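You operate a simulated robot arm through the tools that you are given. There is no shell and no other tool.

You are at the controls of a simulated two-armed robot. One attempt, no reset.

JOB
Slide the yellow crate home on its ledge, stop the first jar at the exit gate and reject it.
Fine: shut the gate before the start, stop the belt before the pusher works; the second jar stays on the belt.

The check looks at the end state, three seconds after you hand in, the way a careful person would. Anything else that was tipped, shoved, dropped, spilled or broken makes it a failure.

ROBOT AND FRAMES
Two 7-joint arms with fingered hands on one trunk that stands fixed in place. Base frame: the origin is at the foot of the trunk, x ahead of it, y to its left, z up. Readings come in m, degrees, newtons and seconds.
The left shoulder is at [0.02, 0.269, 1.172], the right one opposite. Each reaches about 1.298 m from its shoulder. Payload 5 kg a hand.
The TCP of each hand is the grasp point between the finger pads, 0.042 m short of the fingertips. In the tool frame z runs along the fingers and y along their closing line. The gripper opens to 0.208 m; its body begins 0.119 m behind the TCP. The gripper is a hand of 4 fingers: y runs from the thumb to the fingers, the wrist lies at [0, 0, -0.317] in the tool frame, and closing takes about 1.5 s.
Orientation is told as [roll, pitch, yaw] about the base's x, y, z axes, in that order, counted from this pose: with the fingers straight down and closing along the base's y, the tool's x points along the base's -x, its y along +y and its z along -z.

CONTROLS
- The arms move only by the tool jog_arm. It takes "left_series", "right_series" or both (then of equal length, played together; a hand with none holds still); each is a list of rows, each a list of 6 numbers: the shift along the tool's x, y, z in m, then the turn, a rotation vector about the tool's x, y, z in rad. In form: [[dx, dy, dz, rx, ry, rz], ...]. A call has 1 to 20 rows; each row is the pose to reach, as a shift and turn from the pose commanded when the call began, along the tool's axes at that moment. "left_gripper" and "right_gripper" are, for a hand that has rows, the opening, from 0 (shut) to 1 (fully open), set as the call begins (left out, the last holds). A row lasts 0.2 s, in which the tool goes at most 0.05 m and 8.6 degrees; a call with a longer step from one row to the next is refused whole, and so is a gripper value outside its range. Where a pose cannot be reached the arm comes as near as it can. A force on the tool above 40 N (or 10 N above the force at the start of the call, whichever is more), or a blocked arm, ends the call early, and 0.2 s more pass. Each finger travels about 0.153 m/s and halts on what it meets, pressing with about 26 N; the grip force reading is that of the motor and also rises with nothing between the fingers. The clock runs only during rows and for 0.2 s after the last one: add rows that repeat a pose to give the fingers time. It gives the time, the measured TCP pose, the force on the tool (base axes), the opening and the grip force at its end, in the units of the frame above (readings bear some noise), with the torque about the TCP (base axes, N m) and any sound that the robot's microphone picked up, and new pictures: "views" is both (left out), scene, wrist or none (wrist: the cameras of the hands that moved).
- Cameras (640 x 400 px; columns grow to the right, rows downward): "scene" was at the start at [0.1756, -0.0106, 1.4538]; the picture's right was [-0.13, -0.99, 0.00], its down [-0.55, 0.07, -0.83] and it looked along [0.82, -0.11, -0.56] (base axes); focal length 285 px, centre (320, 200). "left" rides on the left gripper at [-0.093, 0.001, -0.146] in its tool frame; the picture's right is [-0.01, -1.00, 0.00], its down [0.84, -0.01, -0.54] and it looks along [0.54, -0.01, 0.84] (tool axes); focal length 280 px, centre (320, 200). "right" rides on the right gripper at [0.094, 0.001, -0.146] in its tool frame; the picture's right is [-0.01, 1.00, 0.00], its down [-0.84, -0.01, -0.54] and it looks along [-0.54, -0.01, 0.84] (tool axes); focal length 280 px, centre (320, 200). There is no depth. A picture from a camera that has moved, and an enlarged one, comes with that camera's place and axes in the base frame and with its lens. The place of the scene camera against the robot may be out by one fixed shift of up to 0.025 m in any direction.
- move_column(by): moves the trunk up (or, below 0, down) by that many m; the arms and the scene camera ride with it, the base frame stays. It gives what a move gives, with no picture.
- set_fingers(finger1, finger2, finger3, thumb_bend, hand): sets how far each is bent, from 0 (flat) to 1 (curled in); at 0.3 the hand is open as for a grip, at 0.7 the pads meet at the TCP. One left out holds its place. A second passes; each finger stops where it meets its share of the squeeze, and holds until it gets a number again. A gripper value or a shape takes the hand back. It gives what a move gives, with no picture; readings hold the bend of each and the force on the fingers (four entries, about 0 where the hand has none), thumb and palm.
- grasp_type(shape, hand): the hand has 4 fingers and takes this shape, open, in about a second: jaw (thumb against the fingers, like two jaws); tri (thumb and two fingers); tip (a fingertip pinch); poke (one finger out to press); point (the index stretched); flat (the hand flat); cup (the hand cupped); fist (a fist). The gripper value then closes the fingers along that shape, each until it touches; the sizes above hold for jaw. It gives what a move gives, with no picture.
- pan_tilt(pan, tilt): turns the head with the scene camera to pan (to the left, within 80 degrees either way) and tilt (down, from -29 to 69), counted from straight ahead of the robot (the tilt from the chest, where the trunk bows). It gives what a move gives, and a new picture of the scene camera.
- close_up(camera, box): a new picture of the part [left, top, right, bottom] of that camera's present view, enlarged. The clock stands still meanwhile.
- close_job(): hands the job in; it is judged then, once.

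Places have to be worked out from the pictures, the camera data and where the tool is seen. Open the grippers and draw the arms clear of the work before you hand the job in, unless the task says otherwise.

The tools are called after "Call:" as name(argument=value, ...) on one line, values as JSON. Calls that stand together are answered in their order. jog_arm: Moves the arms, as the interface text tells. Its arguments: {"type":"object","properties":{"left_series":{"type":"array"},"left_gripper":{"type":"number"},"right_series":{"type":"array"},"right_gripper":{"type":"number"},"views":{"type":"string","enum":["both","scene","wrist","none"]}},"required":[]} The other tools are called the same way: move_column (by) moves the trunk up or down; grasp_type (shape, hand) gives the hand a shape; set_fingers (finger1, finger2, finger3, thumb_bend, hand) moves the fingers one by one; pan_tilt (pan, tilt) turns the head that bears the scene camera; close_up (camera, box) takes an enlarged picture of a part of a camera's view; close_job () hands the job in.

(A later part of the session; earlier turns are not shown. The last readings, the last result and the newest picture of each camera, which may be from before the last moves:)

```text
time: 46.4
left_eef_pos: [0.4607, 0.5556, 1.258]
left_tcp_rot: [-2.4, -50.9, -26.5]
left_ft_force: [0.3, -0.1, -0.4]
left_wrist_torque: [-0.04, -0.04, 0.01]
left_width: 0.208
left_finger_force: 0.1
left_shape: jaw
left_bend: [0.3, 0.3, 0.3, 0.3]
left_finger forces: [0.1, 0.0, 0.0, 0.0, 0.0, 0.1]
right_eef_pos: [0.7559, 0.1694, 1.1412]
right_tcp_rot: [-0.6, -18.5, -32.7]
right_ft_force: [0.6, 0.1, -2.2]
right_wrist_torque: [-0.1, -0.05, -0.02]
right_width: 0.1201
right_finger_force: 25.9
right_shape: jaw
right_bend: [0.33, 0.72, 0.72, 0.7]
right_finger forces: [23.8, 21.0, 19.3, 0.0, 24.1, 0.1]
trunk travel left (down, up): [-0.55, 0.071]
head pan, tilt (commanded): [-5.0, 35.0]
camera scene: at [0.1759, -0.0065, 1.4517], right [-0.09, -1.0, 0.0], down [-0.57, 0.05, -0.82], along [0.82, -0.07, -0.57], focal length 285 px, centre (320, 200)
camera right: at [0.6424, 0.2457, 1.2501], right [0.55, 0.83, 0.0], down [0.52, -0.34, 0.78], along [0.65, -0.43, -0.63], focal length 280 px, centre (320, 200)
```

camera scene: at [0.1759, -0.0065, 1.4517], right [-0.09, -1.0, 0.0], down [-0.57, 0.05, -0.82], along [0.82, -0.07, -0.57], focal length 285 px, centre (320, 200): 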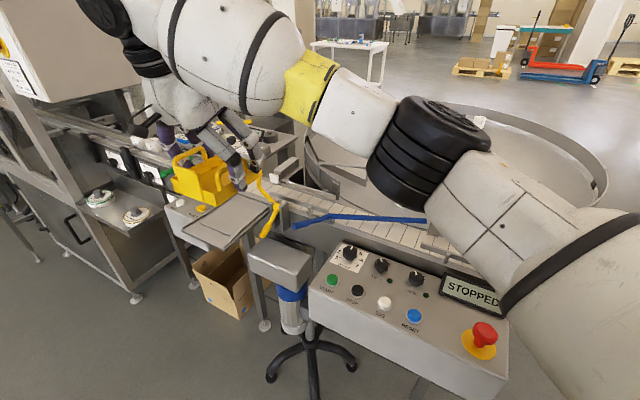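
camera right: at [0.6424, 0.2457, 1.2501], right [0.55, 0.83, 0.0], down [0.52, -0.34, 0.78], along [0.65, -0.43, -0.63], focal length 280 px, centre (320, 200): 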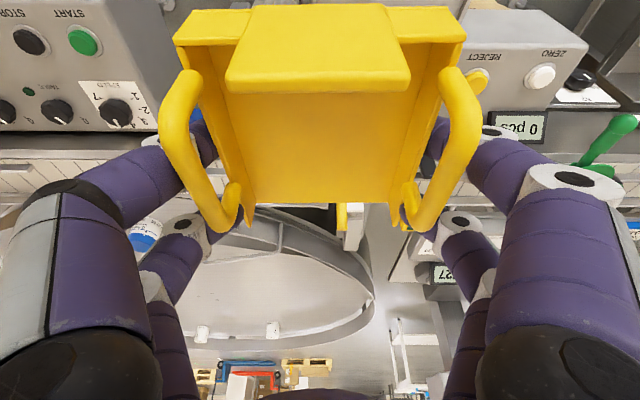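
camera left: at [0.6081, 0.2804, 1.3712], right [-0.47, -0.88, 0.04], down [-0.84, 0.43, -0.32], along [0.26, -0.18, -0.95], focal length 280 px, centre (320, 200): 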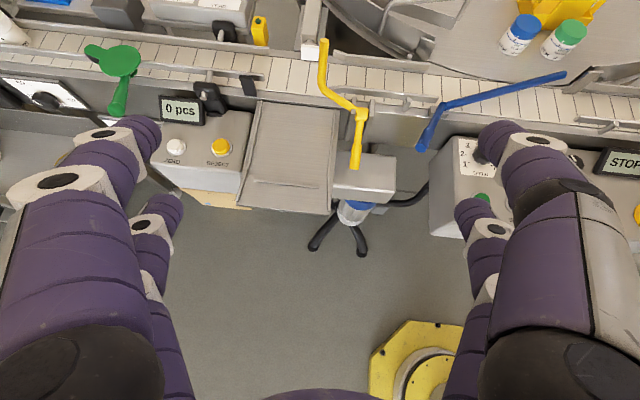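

The arm lags slightly here (1.5 cm, about 0.7° yaw), perhaps near a joint limit. I try another step towards (0.80, 0.235) to see whether it can get over the ledge's mouth.

Call:
jog_arm(right_series=[[-0.0068, 0.0252, 0.0023, 0, 0, 0], [-0.0136, 0.0504, 0.0047, 0, 0, 0], [-0.0204, 0.0756, 0.007, 0, 0, 0], [-0.0204, 0.0756, 0.007, 0, 0, 0]], views="scene")

```text
time: 47.6
left_eef_pos: [0.4625, 0.5544, 1.2585]
left_tcp_rot: [-2.3, -50.9, -26.6]
left_ft_force: [1.1, -1.9, -1.2]
left_wrist_torque: [0.05, 0.1, 0.02]
left_width: 0.208
left_finger_force: 0.0
left_shape: jaw
left_bend: [0.3, 0.3, 0.3, 0.3]
left_finger forces: [0.0, 0.0, 0.0, 0.1, 0.0, 0.1]
right_eef_pos: [0.8424, 0.1163, 1.1667]
right_tcp_rot: [1.7, -17.1, -39.3]
right_ft_force: [0.3, -0.2, -3.3]
right_wrist_torque: [0.0, 0.04, 0.02]
right_width: 0.1202
right_finger_force: 26.7
right_shape: jaw
right_bend: [0.33, 0.72, 0.72, 0.7]
right_finger forces: [24.4, 21.2, 19.1, 0.1, 24.8, 0.1]
right hand out of reach, approached as far as the arm can: row 2, 3, 4
trunk travel left (down, up): [-0.55, 0.071]
head pan, tilt (commanded): [-5.0, 35.0]
stopped in row 4 (right hand): the arm was blocked; the commanded pose is now the measured one
camera scene: at [0.1772, -0.0077, 1.4514], right [-0.09, -1.0, 0.0], down [-0.57, 0.05, -0.82], along [0.81, -0.07, -0.58], focal length 285 px, centre (320, 200)
```

scene: 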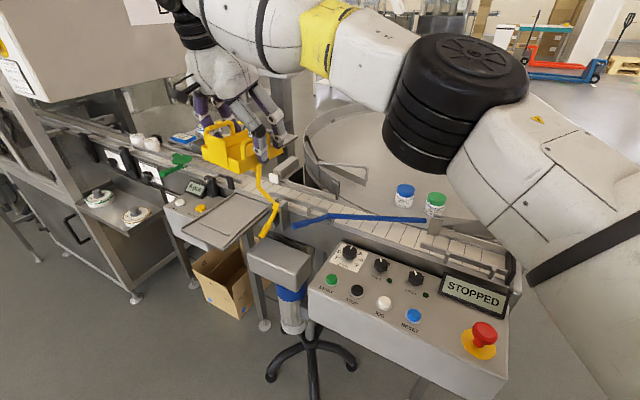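

The right arm is at its limit here and cannot enter the ledge's mouth; the left can. I'll go back to the plan of setting the crate down further left on the table for the left hand. First I carry the crate back to the right, high.

Call:
jog_arm(right_series=[[0.0033, -0.0422, -0.0037, 0, 0, 0], [0.0066, -0.0843, -0.0073, 0, 0, 0], [0.0099, -0.1265, -0.011, 0, 0, 0], [0.0132, -0.1686, -0.0146, 0, 0, 0], [-0.0174, -0.2019, -0.009, 0, 0, 0], [-0.048, -0.2353, -0.0034, 0, 0, 0], [-0.0785, -0.2686, 0.0022, 0, 0, 0], [-0.1091, -0.302, 0.0078, 0, 0, 0], [-0.1397, -0.3353, 0.0134, 0, 0, 0], [-0.1703, -0.3687, 0.019, 0, 0, 0], [-0.2009, -0.402, 0.0246, 0, 0, 0], [-0.2315, -0.4354, 0.0302, 0, 0, 0], [-0.262, -0.4687, 0.0358, 0, 0, 0], [-0.2926, -0.5021, 0.0414, 0, 0, 0], [-0.3232, -0.5354, 0.047, 0, 0, 0]], views="both")

```text
time: 50.8
left_eef_pos: [0.4593, 0.5537, 1.2585]
left_tcp_rot: [-2.2, -51.0, -26.8]
left_ft_force: [0.1, -0.4, 0.6]
left_wrist_torque: [0.08, 0.02, 0.1]
left_width: 0.208
left_finger_force: 0.1
left_shape: jaw
left_bend: [0.3, 0.3, 0.3, 0.3]
left_finger forces: [0.0, 0.0, 0.1, 0.0, 0.1, 0.1]
right_eef_pos: [0.7568, -0.5017, 1.1998]
right_tcp_rot: [1.6, -17.3, -39.1]
right_ft_force: [-0.8, -0.2, -2.6]
right_wrist_torque: [0.01, -0.07, 0.04]
right_width: 0.1192
right_finger_force: 25.9
right_shape: jaw
right_bend: [0.33, 0.72, 0.72, 0.7]
right_finger forces: [23.7, 18.1, 17.2, 0.0, 24.8, 0.0]
trunk travel left (down, up): [-0.55, 0.071]
head pan, tilt (commanded): [-5.0, 35.0]
camera scene: at [0.1754, -0.0081, 1.4518], right [-0.09, -1.0, 0.0], down [-0.57, 0.05, -0.82], along [0.82, -0.07, -0.57], focal length 285 px, centre (320, 200)
camera right: at [0.651, -0.4209, 1.3118], right [0.63, 0.77, 0.03], down [0.48, -0.43, 0.76], along [0.61, -0.47, -0.64], focal length 280 px, centre (320, 200)
```

scene: 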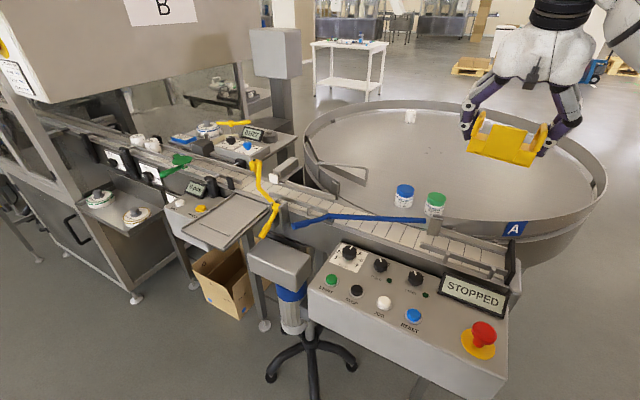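
right: 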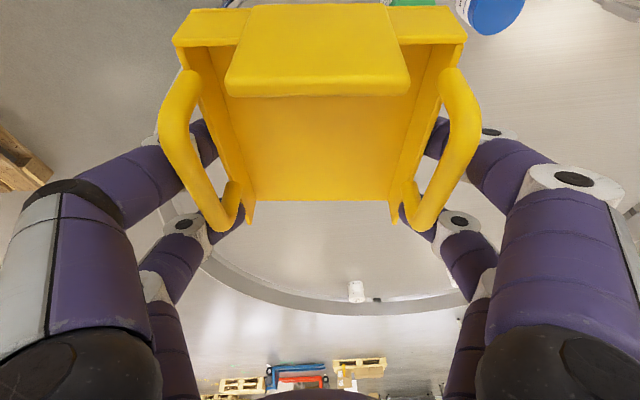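

The crate is still held firmly. I shift the right hand further right and bring the left hand forward with a steeper 60° tilt to test its reach at the planned set-down spot (0.985, -0.36).

Call:
jog_arm(left_series=[[-0.0174, -0.0303, 0.0312, 0.004, -0.011, 0.0063], [-0.0349, -0.0606, 0.0625, 0.008, -0.022, 0.0126], [-0.0523, -0.0909, 0.0937, 0.012, -0.033, 0.019], [-0.0697, -0.1211, 0.1249, 0.016, -0.043, 0.025], [-0.0872, -0.1514, 0.1562, 0.02, -0.054, 0.031], [-0.1046, -0.1817, 0.1874, 0.024, -0.065, 0.038], [-0.122, -0.212, 0.2187, 0.028, -0.076, 0.044], [-0.1395, -0.2423, 0.2499, 0.033, -0.087, 0.05], [-0.1569, -0.2726, 0.2811, 0.037, -0.098, 0.057], [-0.1744, -0.3029, 0.3124, 0.041, -0.109, 0.063], [-0.1918, -0.3331, 0.3436, 0.045, -0.12, 0.069], [-0.2092, -0.3634, 0.3748, 0.049, -0.13, 0.075], [-0.2267, -0.3937, 0.4061, 0.053, -0.141, 0.082], [-0.2441, -0.424, 0.4373, 0.057, -0.152, 0.088]], right_series=[[0.0045, -0.0469, -0.0014, 0, 0, 0], [0.009, -0.0938, -0.0028, 0, 0, 0], [0.0135, -0.1407, -0.0042, 0, 0, 0], [0.0135, -0.1407, -0.0042, 0, 0, 0], [0.0135, -0.1407, -0.0042, 0, 0, 0], [0.0135, -0.1407, -0.0042, 0, 0, 0], [0.0135, -0.1407, -0.0042, 0, 0, 0], [0.0135, -0.1407, -0.0042, 0, 0, 0], [0.0135, -0.1407, -0.0042, 0, 0, 0], [0.0135, -0.1407, -0.0042, 0, 0, 0], [0.0135, -0.1407, -0.0042, 0, 0, 0], [0.0135, -0.1407, -0.0042, 0, 0, 0], [0.0135, -0.1407, -0.0042, 0, 0, 0], [0.0135, -0.1407, -0.0042, 0, 0, 0]], views="none")

Call:
jog_arm(left_series=[[-0.0083, -0.0105, 0.0423, 0, 0, 0], [-0.0166, -0.021, 0.0847, 0, 0, 0], [-0.0249, -0.0314, 0.127, 0, 0, 0], [-0.0332, -0.0419, 0.1694, 0, 0, 0], [-0.0415, -0.0524, 0.2117, 0, 0, 0], [-0.0497, -0.0629, 0.254, 0, 0, 0], [-0.058, -0.0734, 0.2964, 0, 0, 0], [-0.0663, -0.0838, 0.3387, 0, 0, 0], [-0.0746, -0.0943, 0.3811, 0, 0, 0], [-0.0829, -0.1048, 0.4234, 0, 0, 0]], views="both")

```text
time: 53.8
left_eef_pos: [0.6929, -0.0546, 1.184]
left_tcp_rot: [1.8, -59.9, -35.6]
left_ft_force: [0.2, 0.7, -0.2]
left_wrist_torque: [0.06, 0.06, 0.03]
left_width: 0.2079
left_finger_force: 0.1
left_shape: jaw
left_bend: [0.3, 0.3, 0.3, 0.3]
left_finger forces: [0.1, 0.1, 0.1, 0.0, 0.0, 0.0]
right_eef_pos: [0.6587, -0.5999, 1.1965]
right_tcp_rot: [1.7, -17.3, -39.0]
right_ft_force: [0.6, -1.8, -2.4]
right_wrist_torque: [0.07, -0.09, -0.02]
right_width: 0.1137
right_finger_force: 25.6
right_shape: jaw
right_bend: [0.33, 0.73, 0.73, 0.7]
right_finger forces: [25.3, 26.3, 22.3, 0.0, 25.5, 0.0]
trunk travel left (down, up): [-0.55, 0.071]
head pan, tilt (commanded): [-5.0, 35.0]
```

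```text
time: 56.0
left_eef_pos: [0.971, -0.371, 1.0411]
left_tcp_rot: [1.9, -59.7, -35.5]
left_ft_force: [0.5, 0.0, -0.2]
left_wrist_torque: [0.04, 0.01, 0.03]
left_width: 0.2083
left_finger_force: 0.1
left_shape: jaw
left_bend: [0.3, 0.3, 0.3, 0.3]
left_finger forces: [0.0, 0.0, 0.0, 0.0, 0.1, 0.0]
right_eef_pos: [0.6585, -0.6002, 1.1959]
right_tcp_rot: [1.7, -17.3, -39.0]
right_ft_force: [-0.4, -0.3, -2.4]
right_wrist_torque: [0.11, -0.14, 0.05]
right_width: 0.1135
right_finger_force: 25.8
right_shape: jaw
right_bend: [0.33, 0.73, 0.73, 0.7]
right_finger forces: [25.3, 25.6, 22.1, 0.0, 25.5, 0.0]
trunk travel left (down, up): [-0.55, 0.071]
head pan, tilt (commanded): [-5.0, 35.0]
camera scene: at [0.1754, -0.0081, 1.4517], right [-0.09, -1.0, 0.0], down [-0.57, 0.05, -0.82], along [0.82, -0.07, -0.57], focal length 285 px, centre (320, 200)
camera left: at [0.9042, -0.3284, 1.1953], right [-0.55, -0.83, 0.0], down [-0.74, 0.49, -0.46], along [0.38, -0.25, -0.89], focal length 280 px, centre (320, 200)
```

scene: 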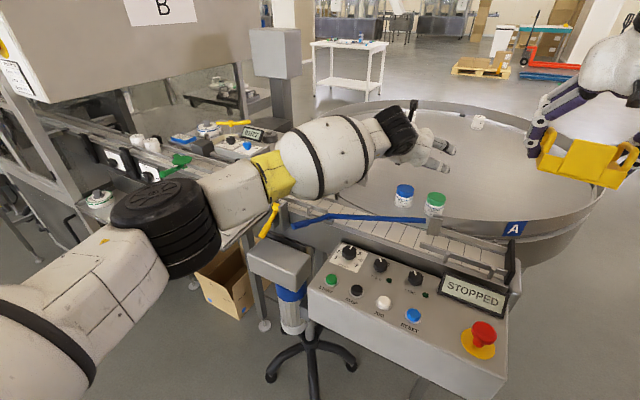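
left: 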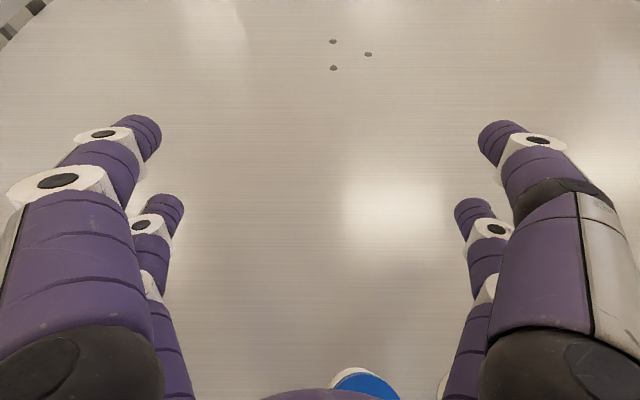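

The left arm reaches (0.97, -0.37, 1.04) at full tilt without trouble, but the blue jar would sit under its palm there. I test a spot a bit further out, (1.02, -0.35), with 55° tilt, where the jar is well clear.

Call:
jog_arm(left_series=[[-0.007, 0.0228, 0.012, 0, 0.044, 0], [-0.014, 0.0456, 0.024, 0, 0.087, 0], [-0.014, 0.0456, 0.024, 0, 0.087, 0]], views="none")

Call:
jog_arm(left_series=[[0.0225, 0, 0.0159, 0, 0, 0], [0.045, 0, 0.0317, 0, 0, 0], [0.045, 0, 0.0317, 0, 0, 0]], views="both")

```text
time: 57.0
left_eef_pos: [1.0608, -0.2836, 1.0254]
left_tcp_rot: [1.3, -54.1, -31.7]
left_ft_force: [0.9, 0.2, 0.2]
left_wrist_torque: [-0.11, 0.01, -0.1]
left_width: 0.2079
left_finger_force: 0.0
left_shape: jaw
left_bend: [0.3, 0.3, 0.3, 0.3]
left_finger forces: [0.0, 0.1, 0.0, 0.1, 0.1, 0.0]
right_eef_pos: [0.66, -0.5985, 1.1968]
right_tcp_rot: [1.6, -17.3, -38.9]
right_ft_force: [2.2, 1.5, -1.7]
right_wrist_torque: [-0.33, 0.09, -0.11]
right_width: 0.1132
right_finger_force: 26.3
right_shape: jaw
right_bend: [0.33, 0.73, 0.73, 0.7]
right_finger forces: [25.4, 25.5, 21.8, 0.0, 25.4, 0.0]
trunk travel left (down, up): [-0.55, 0.071]
head pan, tilt (commanded): [-5.0, 35.0]
stopped in row 3 (left hand): the arm was blocked; the commanded pose is now the measured one
```

```text
time: 57.8
left_eef_pos: [1.0546, -0.2895, 0.9737]
left_tcp_rot: [1.5, -54.3, -32.1]
left_ft_force: [5.1, 1.2, 21.7]
left_wrist_torque: [-2.43, 0.94, 0.5]
left_width: 0.2083
left_finger_force: 0.0
left_shape: jaw
left_bend: [0.3, 0.3, 0.3, 0.3]
left_finger forces: [0.1, 0.1, 21.6, 0.0, 0.1, 0.0]
right_eef_pos: [0.6586, -0.5977, 1.1989]
right_tcp_rot: [1.7, -17.4, -39.0]
right_ft_force: [-0.3, 0.7, -1.9]
right_wrist_torque: [-0.08, -0.01, -0.01]
right_width: 0.1136
right_finger_force: 26.1
right_shape: jaw
right_bend: [0.33, 0.73, 0.73, 0.7]
right_finger forces: [25.3, 25.4, 21.9, 0.0, 25.4, 0.0]
trunk travel left (down, up): [-0.55, 0.071]
head pan, tilt (commanded): [-5.0, 35.0]
camera scene: at [0.1745, -0.0059, 1.4522], right [-0.09, -1.0, 0.0], down [-0.57, 0.05, -0.82], along [0.82, -0.07, -0.57], focal length 285 px, centre (320, 200)
camera left: at [0.9995, -0.2574, 1.1362], right [-0.51, -0.86, 0.0], down [-0.8, 0.47, -0.37], along [0.32, -0.19, -0.93], focal length 280 px, centre (320, 200)
```

scene: 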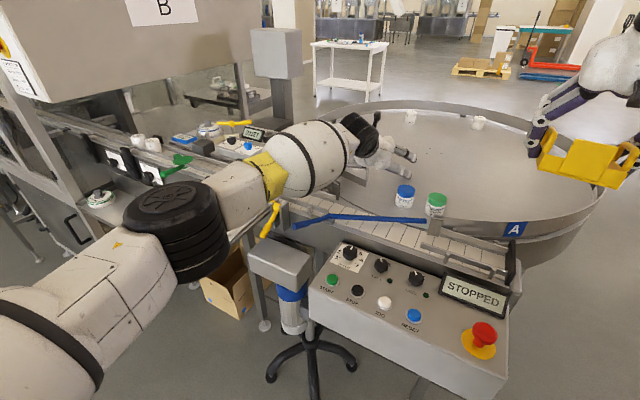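
left: 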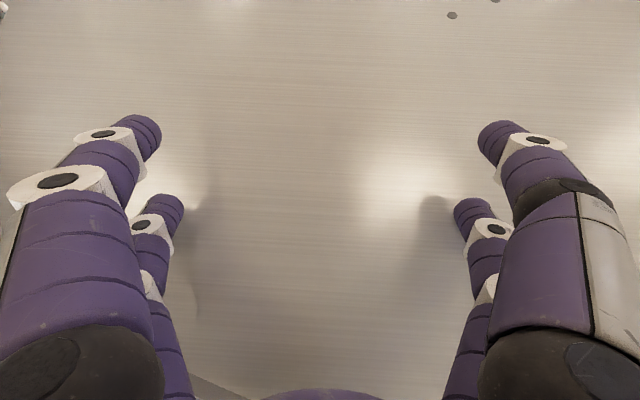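

The left hand came out further left than planned (a joint limit bent its path) and one fingertip now presses on the table with about 22 N. I raise it straight up at once.

Call:
jog_arm(left_series=[[-0.0325, 0, -0.0233, 0, 0, 0], [-0.065, 0, -0.0467, 0, 0, 0]], views="both")

```text
time: 58.4
left_eef_pos: [1.0596, -0.2819, 1.0495]
left_tcp_rot: [1.6, -53.9, -31.7]
left_ft_force: [-0.1, 0.2, -0.4]
left_wrist_torque: [0.01, -0.04, 0.02]
left_width: 0.2077
left_finger_force: 0.1
left_shape: jaw
left_bend: [0.3, 0.3, 0.3, 0.3]
left_finger forces: [0.1, 0.0, 0.1, 0.0, 0.0, 0.0]
right_eef_pos: [0.6587, -0.5995, 1.1968]
right_tcp_rot: [1.7, -17.3, -39.1]
right_ft_force: [-0.4, -0.8, -2.3]
right_wrist_torque: [-0.05, -0.04, 0.01]
right_width: 0.1135
right_finger_force: 25.9
right_shape: jaw
right_bend: [0.33, 0.73, 0.73, 0.7]
right_finger forces: [25.2, 25.3, 21.9, 0.1, 25.5, 0.0]
trunk travel left (down, up): [-0.55, 0.071]
head pan, tilt (commanded): [-5.0, 35.0]
camera scene: at [0.1757, -0.0069, 1.4518], right [-0.09, -1.0, 0.0], down [-0.57, 0.05, -0.82], along [0.82, -0.07, -0.57], focal length 285 px, centre (320, 200)
camera left: at [1.0042, -0.2517, 1.211], right [-0.5, -0.87, 0.0], down [-0.81, 0.47, -0.36], along [0.32, -0.18, -0.93], focal length 280 px, centre (320, 200)
```

scene: 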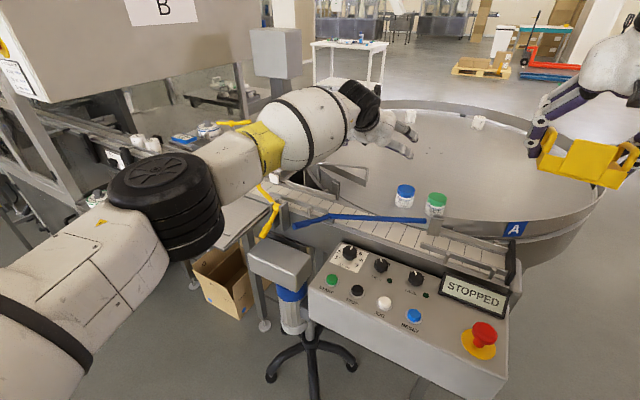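
left: 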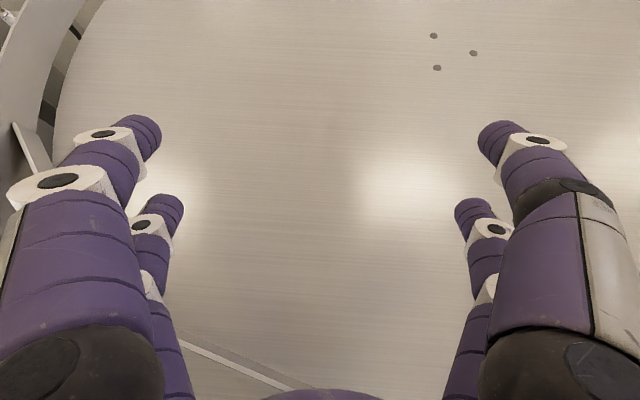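

Clear again with no force. I bring the left hand back along its path towards the left side so the right hand can set the crate down.

Call:
jog_arm(left_series=[[0.0109, 0.0016, -0.0434, 0, 0, 0], [0.0218, 0.0033, -0.0868, 0, 0, 0], [0.0327, 0.0049, -0.1303, 0, 0, 0], [0.0436, 0.0065, -0.1737, 0, 0, 0], [0.0545, 0.0082, -0.2171, 0, 0, 0], [0.0654, 0.0098, -0.2605, 0, 0, 0], [0.0855, 0.0309, -0.2975, 0, 0, 0], [0.1055, 0.0519, -0.3346, 0, 0, 0], [0.1256, 0.073, -0.3716, 0, 0, 0], [0.1457, 0.094, -0.4087, 0, 0, 0], [0.1657, 0.1151, -0.4457, 0, 0, 0], [0.1858, 0.1361, -0.4828, 0, 0, 0], [0.2059, 0.1572, -0.5198, 0, 0, 0], [0.2259, 0.1782, -0.5569, 0, 0, 0], [0.246, 0.1993, -0.5939, 0, 0, 0]], views="none")

Call:
jog_arm(right_series=[[-0.009, 0.0413, 0.014, 0.001, 0, -0.0076], [-0.0179, 0.0826, 0.028, 0.002, 0, -0.0152], [-0.0269, 0.124, 0.042, 0.003, 0.001, -0.0228], [-0.0358, 0.1653, 0.056, 0.004, 0.001, -0.0304], [-0.0448, 0.2066, 0.07, 0.005, 0.001, -0.038], [-0.0537, 0.2479, 0.084, 0.006, 0.001, -0.0457], [-0.0627, 0.2893, 0.0981, 0.007, 0.002, -0.0533], [-0.0716, 0.3306, 0.1121, 0.008, 0.002, -0.0609], [-0.0806, 0.3719, 0.1261, 0.009, 0.002, -0.0685]], views="both")

Call:
close_up(camera="scene", box=[340, 100, 540, 220])

```text
time: 61.6
left_eef_pos: [0.6191, 0.2012, 1.2008]
left_tcp_rot: [1.4, -54.1, -32.3]
left_ft_force: [-1.5, 1.5, 0.3]
left_wrist_torque: [-0.05, -0.01, -0.05]
left_width: 0.2077
left_finger_force: 0.1
left_shape: jaw
left_bend: [0.3, 0.3, 0.3, 0.3]
left_finger forces: [0.0, 0.0, 0.1, 0.0, 0.0, 0.1]
right_eef_pos: [0.6581, -0.5982, 1.1993]
right_tcp_rot: [1.7, -17.4, -39.0]
right_ft_force: [-0.3, 0.9, -1.0]
right_wrist_torque: [-0.14, -0.07, -0.02]
right_width: 0.1133
right_finger_force: 26.3
right_shape: jaw
right_bend: [0.33, 0.73, 0.73, 0.7]
right_finger forces: [25.3, 24.3, 21.5, 0.1, 25.4, 0.0]
trunk travel left (down, up): [-0.55, 0.071]
head pan, tilt (commanded): [-5.0, 35.0]
```

```text
time: 63.6
left_eef_pos: [0.6197, 0.2016, 1.1996]
left_tcp_rot: [1.6, -54.1, -32.2]
left_ft_force: [0.6, -0.3, -0.8]
left_wrist_torque: [-0.13, -0.02, -0.14]
left_width: 0.2081
left_finger_force: 0.0
left_shape: jaw
left_bend: [0.3, 0.3, 0.3, 0.3]
left_finger forces: [0.0, 0.0, 0.0, 0.0, 0.0, 0.0]
right_eef_pos: [0.982, -0.3758, 1.1104]
right_tcp_rot: [-0.1, -17.2, -34.9]
right_ft_force: [0.7, 0.1, -1.8]
right_wrist_torque: [-0.12, -0.01, -0.03]
right_width: 0.1136
right_finger_force: 25.7
right_shape: jaw
right_bend: [0.33, 0.73, 0.73, 0.7]
right_finger forces: [25.2, 22.5, 20.6, 0.0, 25.2, 0.0]
trunk travel left (down, up): [-0.55, 0.071]
head pan, tilt (commanded): [-5.0, 35.0]
camera scene: at [0.1757, -0.0056, 1.4517], right [-0.09, -1.0, 0.0], down [-0.57, 0.05, -0.82], along [0.82, -0.07, -0.57], focal length 285 px, centre (320, 200)
camera right: at [0.873, -0.2982, 1.2217], right [0.58, 0.81, 0.0], down [0.52, -0.38, 0.76], along [0.62, -0.44, -0.64], focal length 280 px, centre (320, 200)
```

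scene: 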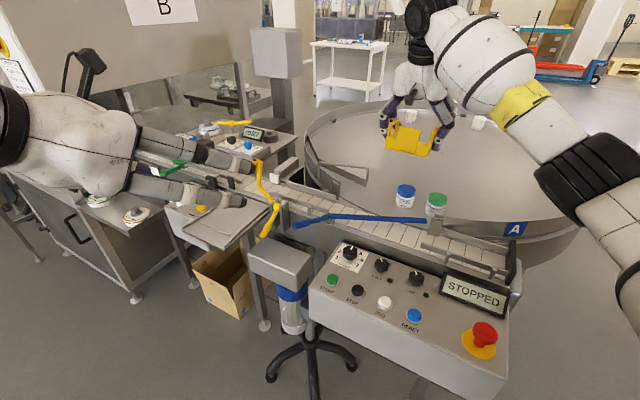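
right: 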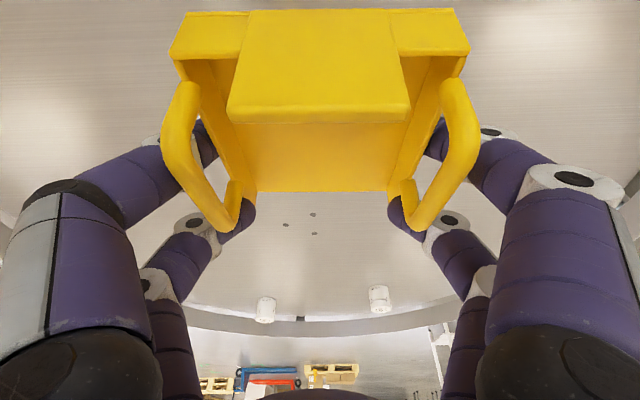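

```text
3.20 times, centred on (440, 160) of scene
camera zoom: at [0.1757, -0.0056, 1.4517], right [-0.09, -1.0, 0.0], down [-0.57, 0.05, -0.82], along [0.82, -0.07, -0.57], focal length 913 px, centre (-64, 328)
```

zoom: 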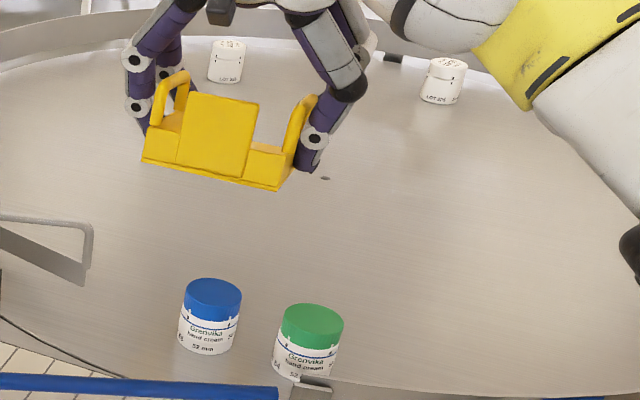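

The crate has slowly nosed down about 8–9° in the grip. I tilt the hand back by 8° to level it and lower to z≈1.01 (crate bottom ~2.5 cm above the table).

Call:
jog_arm(right_series=[[0, 0, 0, 0, -0.07, 0], [0.005, 0, 0.016, 0, -0.14, 0], [0.0123, 0, 0.0398, 0, -0.14, 0], [0.0197, 0, 0.0637, 0, -0.14, 0], [0.0296, 0, 0.0955, 0, -0.14, 0]], views="both")

Call:
close_up(camera="scene", box=[340, 120, 500, 220])

Call:
close_up(camera="left", box=[440, 0, 640, 125])

```text
time: 64.8
left_eef_pos: [0.6196, 0.1997, 1.2008]
left_tcp_rot: [1.5, -54.0, -32.3]
left_ft_force: [1.5, -0.9, -0.5]
left_wrist_torque: [0.0, 0.03, -0.04]
left_width: 0.208
left_finger_force: 0.1
left_shape: jaw
left_bend: [0.3, 0.3, 0.3, 0.3]
left_finger forces: [0.0, 0.0, 0.1, 0.0, 0.0, 0.0]
right_eef_pos: [0.9816, -0.3784, 1.0095]
right_tcp_rot: [0.0, -25.4, -35.0]
right_ft_force: [-0.3, 0.2, -1.7]
right_wrist_torque: [0.05, 0.06, 0.02]
right_width: 0.1136
right_finger_force: 25.5
right_shape: jaw
right_bend: [0.33, 0.73, 0.73, 0.7]
right_finger forces: [25.2, 21.4, 20.2, 0.0, 25.1, 0.0]
trunk travel left (down, up): [-0.55, 0.071]
head pan, tilt (commanded): [-5.0, 35.0]
camera scene: at [0.1762, -0.0072, 1.4516], right [-0.09, -1.0, 0.0], down [-0.57, 0.05, -0.82], along [0.82, -0.07, -0.57], focal length 285 px, centre (320, 200)
camera right: at [0.8603, -0.2939, 1.1011], right [0.58, 0.81, 0.01], down [0.43, -0.32, 0.85], along [0.69, -0.49, -0.53], focal length 280 px, centre (320, 200)
```

scene: 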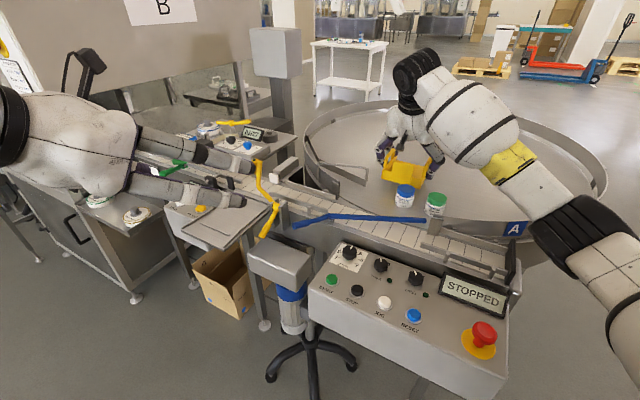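
right: 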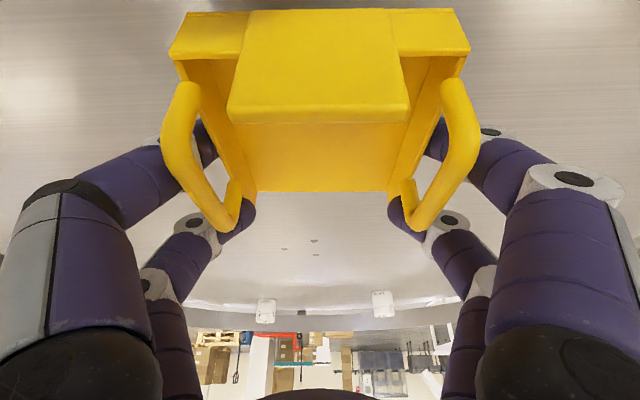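

```text
4.00 times, centred on (420, 170) of scene
camera zoom: at [0.1762, -0.0072, 1.4516], right [-0.09, -1.0, 0.0], down [-0.57, 0.05, -0.82], along [0.82, -0.07, -0.57], focal length 1141 px, centre (-80, 320)
```

zoom: 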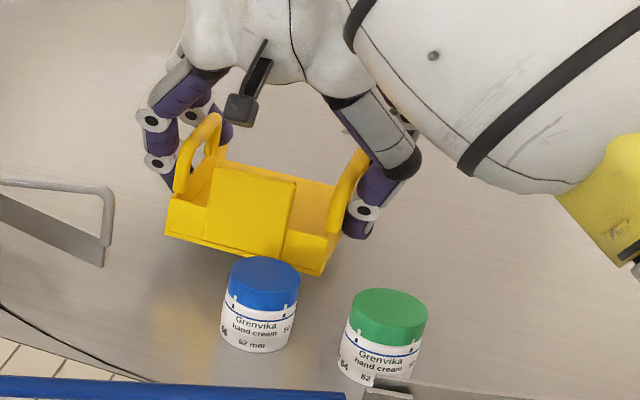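

```text
3.20 times, centred on (540, 62) of left
camera zoom: at [0.5647, 0.2311, 1.3624], right [-0.51, -0.86, 0.0], down [-0.8, 0.47, -0.37], along [0.32, -0.18, -0.93], focal length 897 px, centre (-384, 640)
```

zoom: 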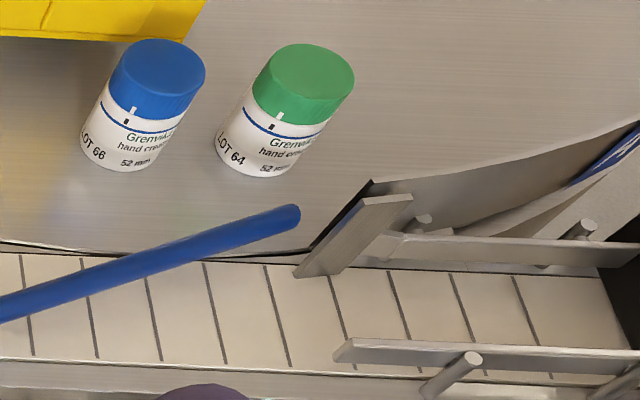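

Level now, and ~3.5 cm clear of the blue jar. I lower in small steps and watch the force for table contact.

Call:
jog_arm(right_series=[[0.0043, 0, 0.009, 0, 0, 0], [0.0086, 0, 0.0181, 0, 0, 0]], views="none")

Call:
jog_arm(right_series=[[0.0021, 0, 0.0045, 0, 0, 0], [0.0043, 0, 0.009, 0, 0, 0]], views="both")

```text
time: 65.4
left_eef_pos: [0.62, 0.2014, 1.2012]
left_tcp_rot: [1.5, -54.1, -32.3]
left_ft_force: [0.4, -0.2, 0.2]
left_wrist_torque: [0.01, 0.02, 0.04]
left_width: 0.2082
left_finger_force: 0.0
left_shape: jaw
left_bend: [0.3, 0.3, 0.3, 0.3]
left_finger forces: [0.1, 0.0, 0.1, 0.0, 0.0, 0.0]
right_eef_pos: [0.9789, -0.3795, 0.9905]
right_tcp_rot: [0.0, -25.3, -34.8]
right_ft_force: [-0.3, -0.1, -2.3]
right_wrist_torque: [-0.03, -0.06, 0.0]
right_width: 0.1136
right_finger_force: 26.6
right_shape: jaw
right_bend: [0.33, 0.73, 0.73, 0.7]
right_finger forces: [25.2, 21.6, 20.4, 0.0, 25.1, 0.1]
trunk travel left (down, up): [-0.55, 0.071]
head pan, tilt (commanded): [-5.0, 35.0]
```

```text
time: 66.0
left_eef_pos: [0.6195, 0.2004, 1.2009]
left_tcp_rot: [1.6, -54.1, -32.3]
left_ft_force: [-0.4, -0.1, -0.1]
left_wrist_torque: [0.03, 0.04, -0.01]
left_width: 0.2081
left_finger_force: 0.1
left_shape: jaw
left_bend: [0.3, 0.3, 0.3, 0.3]
left_finger forces: [0.0, 0.1, 0.0, 0.1, 0.0, 0.1]
right_eef_pos: [0.9808, -0.3781, 0.9808]
right_tcp_rot: [-0.1, -25.3, -35.0]
right_ft_force: [0.2, 0.0, -2.0]
right_wrist_torque: [0.02, -0.01, 0.02]
right_width: 0.1133
right_finger_force: 26.1
right_shape: jaw
right_bend: [0.33, 0.73, 0.73, 0.7]
right_finger forces: [25.1, 21.4, 20.2, 0.0, 25.0, 0.1]
trunk travel left (down, up): [-0.55, 0.071]
head pan, tilt (commanded): [-5.0, 35.0]
camera scene: at [0.1754, -0.007, 1.4518], right [-0.09, -1.0, 0.0], down [-0.57, 0.05, -0.82], along [0.82, -0.07, -0.57], focal length 285 px, centre (320, 200)
camera right: at [0.8599, -0.2929, 1.0732], right [0.58, 0.81, 0.01], down [0.43, -0.31, 0.85], along [0.69, -0.49, -0.53], focal length 280 px, centre (320, 200)
```

scene: 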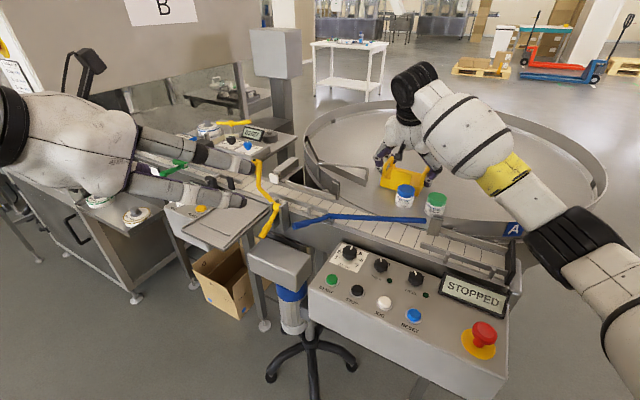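
right: 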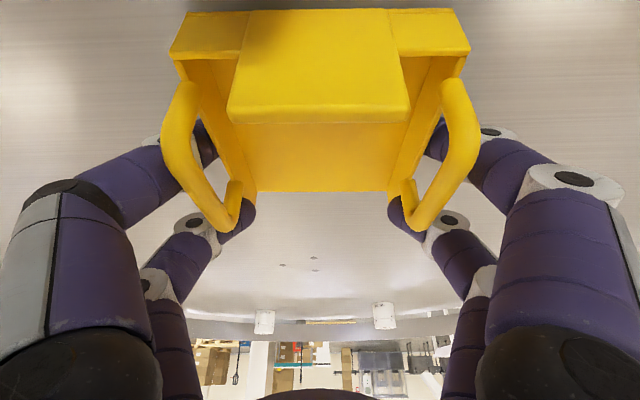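

No contact yet at z=0.981 (force still just the crate's weight). I continue down in 5 mm steps.

Call:
jog_arm(right_series=[[0.0021, 0, 0.0045, 0, 0, 0], [0.0021, 0, 0.0045, 0, 0, 0]], views="none")

Call:
jog_arm(right_series=[[0.0021, 0, 0.0045, 0, 0, 0], [0.0021, 0, 0.0045, 0, 0, 0]], views="none")

```text
time: 66.6
left_eef_pos: [0.6184, 0.1995, 1.2019]
left_tcp_rot: [1.6, -54.1, -32.2]
left_ft_force: [0.3, 0.2, -0.1]
left_wrist_torque: [-0.03, 0.03, 0.02]
left_width: 0.2081
left_finger_force: 0.0
left_shape: jaw
left_bend: [0.3, 0.3, 0.3, 0.3]
left_finger forces: [0.0, 0.0, 0.0, 0.0, 0.0, 0.1]
right_eef_pos: [0.9793, -0.379, 0.9788]
right_tcp_rot: [0.1, -25.4, -34.9]
right_ft_force: [-0.4, -0.4, 11.2]
right_wrist_torque: [-1.42, -0.36, -0.11]
right_width: 0.1137
right_finger_force: 26.5
right_shape: jaw
right_bend: [0.33, 0.73, 0.73, 0.7]
right_finger forces: [25.2, 22.2, 29.3, 0.0, 25.3, 0.0]
trunk travel left (down, up): [-0.55, 0.071]
head pan, tilt (commanded): [-5.0, 35.0]
```

```text
time: 67.4
left_eef_pos: [0.6187, 0.1998, 1.2006]
left_tcp_rot: [1.5, -54.1, -32.3]
left_ft_force: [0.3, 0.6, -0.3]
left_wrist_torque: [0.0, 0.02, -0.05]
left_width: 0.2079
left_finger_force: 0.0
left_shape: jaw
left_bend: [0.3, 0.3, 0.3, 0.3]
left_finger forces: [0.0, 0.0, 0.0, 0.0, 0.1, 0.1]
right_eef_pos: [0.9812, -0.3791, 0.9774]
right_tcp_rot: [0.2, -25.9, -35.1]
right_ft_force: [-1.2, 0.1, 14.0]
right_wrist_torque: [-1.31, 0.0, -0.19]
right_width: 0.1133
right_finger_force: 26.1
right_shape: jaw
right_bend: [0.33, 0.73, 0.74, 0.7]
right_finger forces: [24.7, 23.2, 33.8, 0.0, 26.2, 0.1]
trunk travel left (down, up): [-0.55, 0.071]
head pan, tilt (commanded): [-5.0, 35.0]
stopped in row 2 (right hand): the force on the tool passed its limit at 41 N (the readings are from after the stop); the commanded pose is now the measured one
```

Contact: one fingertip reached the table on the right side (peak 41 N). I raise 2 mm to relieve it and then open the hand to release the crate, which is at most a few mm above the table.

Call:
jog_arm(right_series=[[-0.0009, 0, -0.0018, 0, 0, 0]], views="both")

Call:
close_up(camera="scene", box=[340, 120, 500, 220])

```text
time: 67.8
left_eef_pos: [0.6192, 0.2, 1.2009]
left_tcp_rot: [1.7, -54.0, -32.3]
left_ft_force: [-0.3, 0.3, -1.0]
left_wrist_torque: [0.0, -0.01, -0.01]
left_width: 0.2079
left_finger_force: 0.0
left_shape: jaw
left_bend: [0.3, 0.3, 0.3, 0.3]
left_finger forces: [0.0, 0.1, 0.0, 0.0, 0.0, 0.0]
right_eef_pos: [0.9816, -0.3786, 0.9781]
right_tcp_rot: [0.2, -25.5, -35.0]
right_ft_force: [1.5, -1.0, 9.6]
right_wrist_torque: [-1.15, -0.35, 0.08]
right_width: 0.1135
right_finger_force: 26.0
right_shape: jaw
right_bend: [0.33, 0.73, 0.74, 0.7]
right_finger forces: [24.8, 23.9, 31.3, 0.0, 25.9, 0.0]
trunk travel left (down, up): [-0.55, 0.071]
head pan, tilt (commanded): [-5.0, 35.0]
camera scene: at [0.1746, -0.0065, 1.4518], right [-0.09, -1.0, 0.0], down [-0.57, 0.05, -0.82], along [0.82, -0.07, -0.57], focal length 285 px, centre (320, 200)
camera right: at [0.8607, -0.2928, 1.0692], right [0.58, 0.81, 0.01], down [0.42, -0.31, 0.85], along [0.69, -0.49, -0.53], focal length 280 px, centre (320, 200)
```

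scene: 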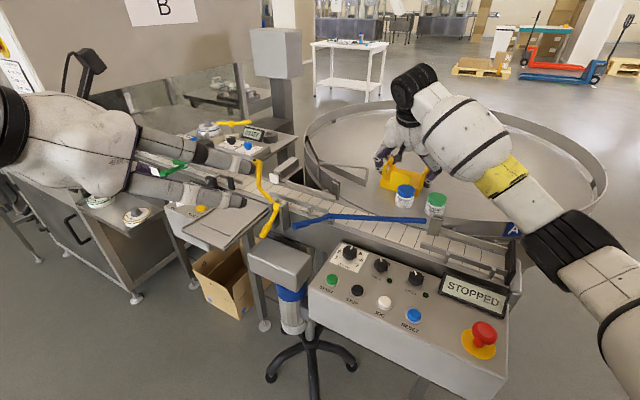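
right: 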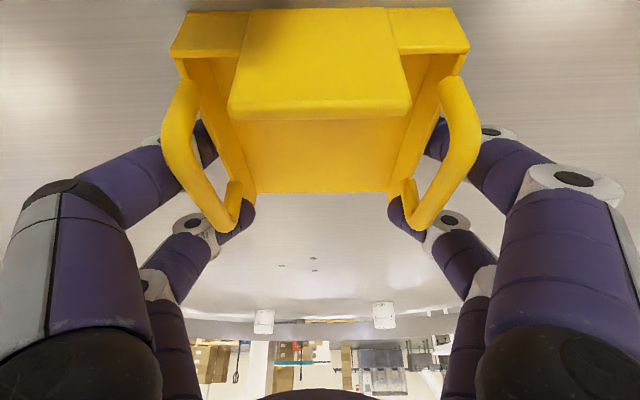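

```text
4.00 times, centred on (420, 170) of scene
camera zoom: at [0.1746, -0.0065, 1.4518], right [-0.09, -1.0, 0.0], down [-0.57, 0.05, -0.82], along [0.82, -0.07, -0.57], focal length 1141 px, centre (-80, 320)
```

zoom: 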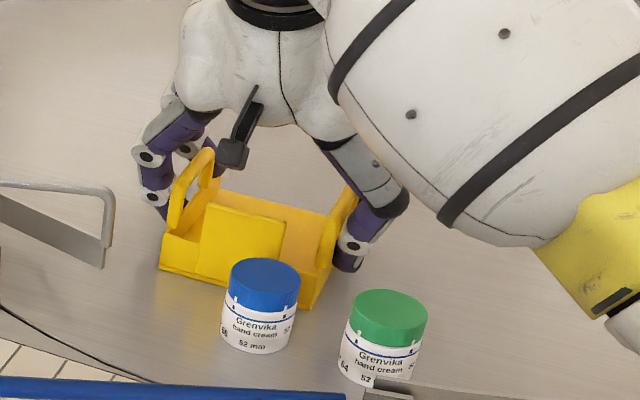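

The crate is down on the table. I open the right hand fully, holding position.

Call:
jog_arm(right_series=[[0, 0, 0, 0, 0, 0], [0, 0, 0, 0, 0, 0], [0, 0, 0, 0, 0, 0], [0, 0, 0, 0, 0, 0], [0, 0, 0, 0, 0, 0]], right_gripper=1.0, views="both")

Call:
close_up(camera="scene", box=[340, 120, 500, 220])

```text
time: 69.0
left_eef_pos: [0.6199, 0.201, 1.2017]
left_tcp_rot: [1.6, -54.2, -32.3]
left_ft_force: [0.6, -0.1, 0.0]
left_wrist_torque: [0.02, -0.01, -0.02]
left_width: 0.208
left_finger_force: 0.0
left_shape: jaw
left_bend: [0.3, 0.3, 0.3, 0.3]
left_finger forces: [0.1, 0.0, 0.0, 0.0, 0.0, 0.1]
right_eef_pos: [0.9818, -0.3781, 0.9772]
right_tcp_rot: [0.1, -25.5, -35.0]
right_ft_force: [1.2, 0.7, 0.4]
right_wrist_torque: [0.05, 0.01, 0.02]
right_width: 0.2076
right_finger_force: 0.1
right_shape: jaw
right_bend: [0.3, 0.3, 0.3, 0.3]
right_finger forces: [0.0, 0.1, 0.1, 0.0, 0.0, 0.0]
trunk travel left (down, up): [-0.55, 0.071]
head pan, tilt (commanded): [-5.0, 35.0]
camera scene: at [0.1759, -0.0069, 1.4517], right [-0.09, -1.0, 0.0], down [-0.57, 0.05, -0.82], along [0.82, -0.07, -0.57], focal length 285 px, centre (320, 200)
camera right: at [0.8615, -0.2929, 1.0681], right [0.58, 0.81, 0.01], down [0.42, -0.31, 0.85], along [0.69, -0.49, -0.53], focal length 280 px, centre (320, 200)
```

scene: 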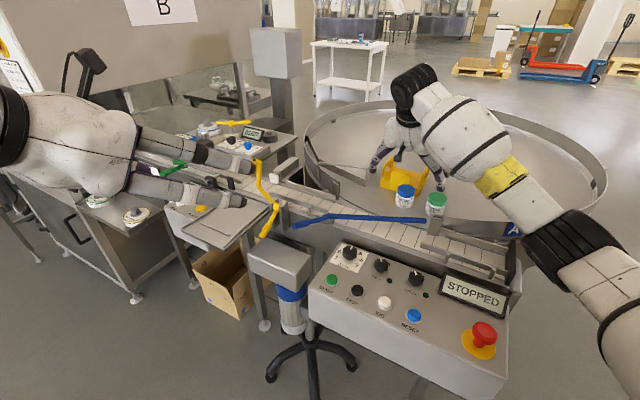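
right: 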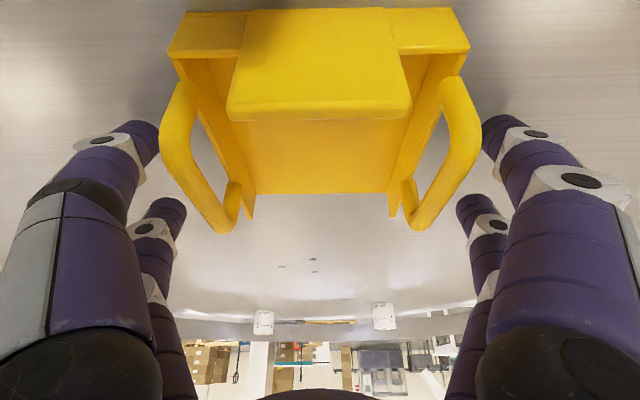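

```text
4.00 times, centred on (420, 170) of scene
camera zoom: at [0.1759, -0.0069, 1.4517], right [-0.09, -1.0, 0.0], down [-0.57, 0.05, -0.82], along [0.82, -0.07, -0.57], focal length 1141 px, centre (-80, 320)
```

zoom: 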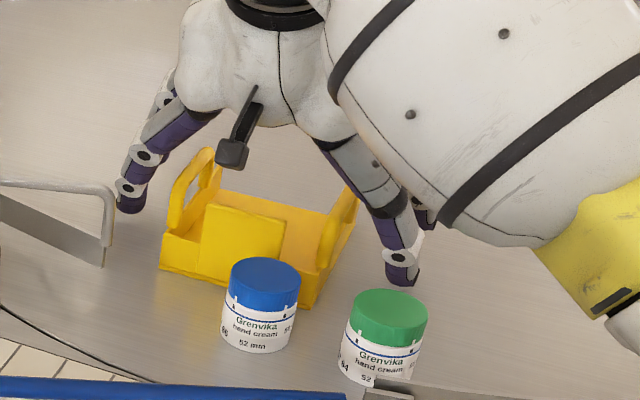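

Released cleanly; the crate stands still, 3 cm clear of the jar. I withdraw the right hand straight up, then to the right and back.

Call:
jog_arm(right_series=[[-0.0162, 0, -0.0339, 0, 0, 0], [-0.0323, 0, -0.0677, 0, 0, 0], [-0.0485, 0, -0.1016, 0, 0, 0], [-0.0646, 0, -0.1354, 0, 0, 0], [-0.0501, -0.0398, -0.1479, 0, 0, 0], [-0.0355, -0.0796, -0.1604, 0, 0, 0], [-0.021, -0.1194, -0.1728, 0, 0, 0], [-0.0065, -0.1592, -0.1853, 0, 0, 0], [0.008, -0.199, -0.1978, 0, 0, 0], [0.0226, -0.2388, -0.2103, 0, 0, 0], [0.0371, -0.2786, -0.2228, 0, 0, 0], [0.0516, -0.3184, -0.2352, 0, 0, 0], [0.0662, -0.3582, -0.2477, 0, 0, 0], [0.0807, -0.398, -0.2602, 0, 0, 0]], views="scene")

Call:
close_up(camera="scene", box=[340, 120, 500, 220])

```text
time: 72.0
left_eef_pos: [0.6194, 0.2008, 1.2026]
left_tcp_rot: [1.7, -54.1, -32.5]
left_ft_force: [-0.1, -1.4, 1.5]
left_wrist_torque: [0.06, -0.04, 0.1]
left_width: 0.208
left_finger_force: 0.0
left_shape: jaw
left_bend: [0.3, 0.3, 0.3, 0.3]
left_finger forces: [0.1, 0.1, 0.0, 0.0, 0.0, 0.1]
right_eef_pos: [0.6015, -0.6007, 1.1769]
right_tcp_rot: [0.3, -25.6, -35.0]
right_ft_force: [-1.0, 0.7, 0.4]
right_wrist_torque: [0.06, -0.05, 0.0]
right_width: 0.2082
right_finger_force: 0.1
right_shape: jaw
right_bend: [0.3, 0.3, 0.3, 0.3]
right_finger forces: [0.0, 0.0, 0.0, 0.1, 0.0, 0.0]
trunk travel left (down, up): [-0.55, 0.071]
head pan, tilt (commanded): [-5.0, 35.0]
camera scene: at [0.1745, -0.0074, 1.4521], right [-0.09, -1.0, 0.0], down [-0.57, 0.05, -0.82], along [0.82, -0.07, -0.57], focal length 285 px, centre (320, 200)
```

scene: 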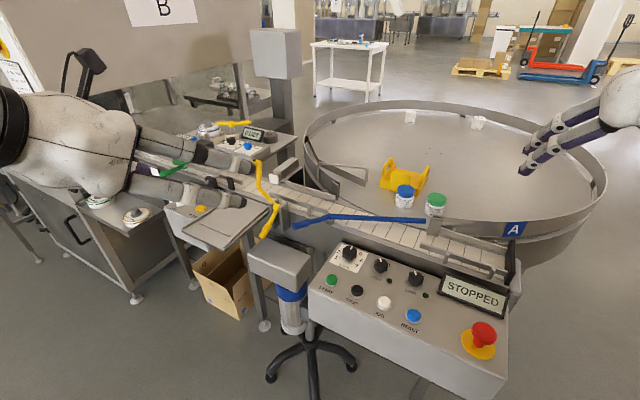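

```text
4.00 times, centred on (420, 170) of scene
camera zoom: at [0.1745, -0.0074, 1.4521], right [-0.09, -1.0, 0.0], down [-0.57, 0.05, -0.82], along [0.82, -0.07, -0.57], focal length 1141 px, centre (-80, 320)
```

zoom: 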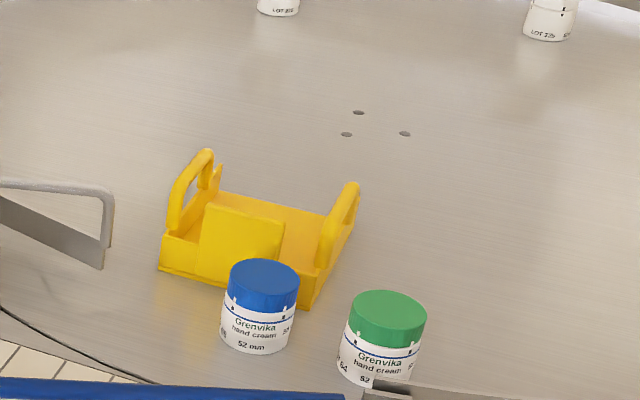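

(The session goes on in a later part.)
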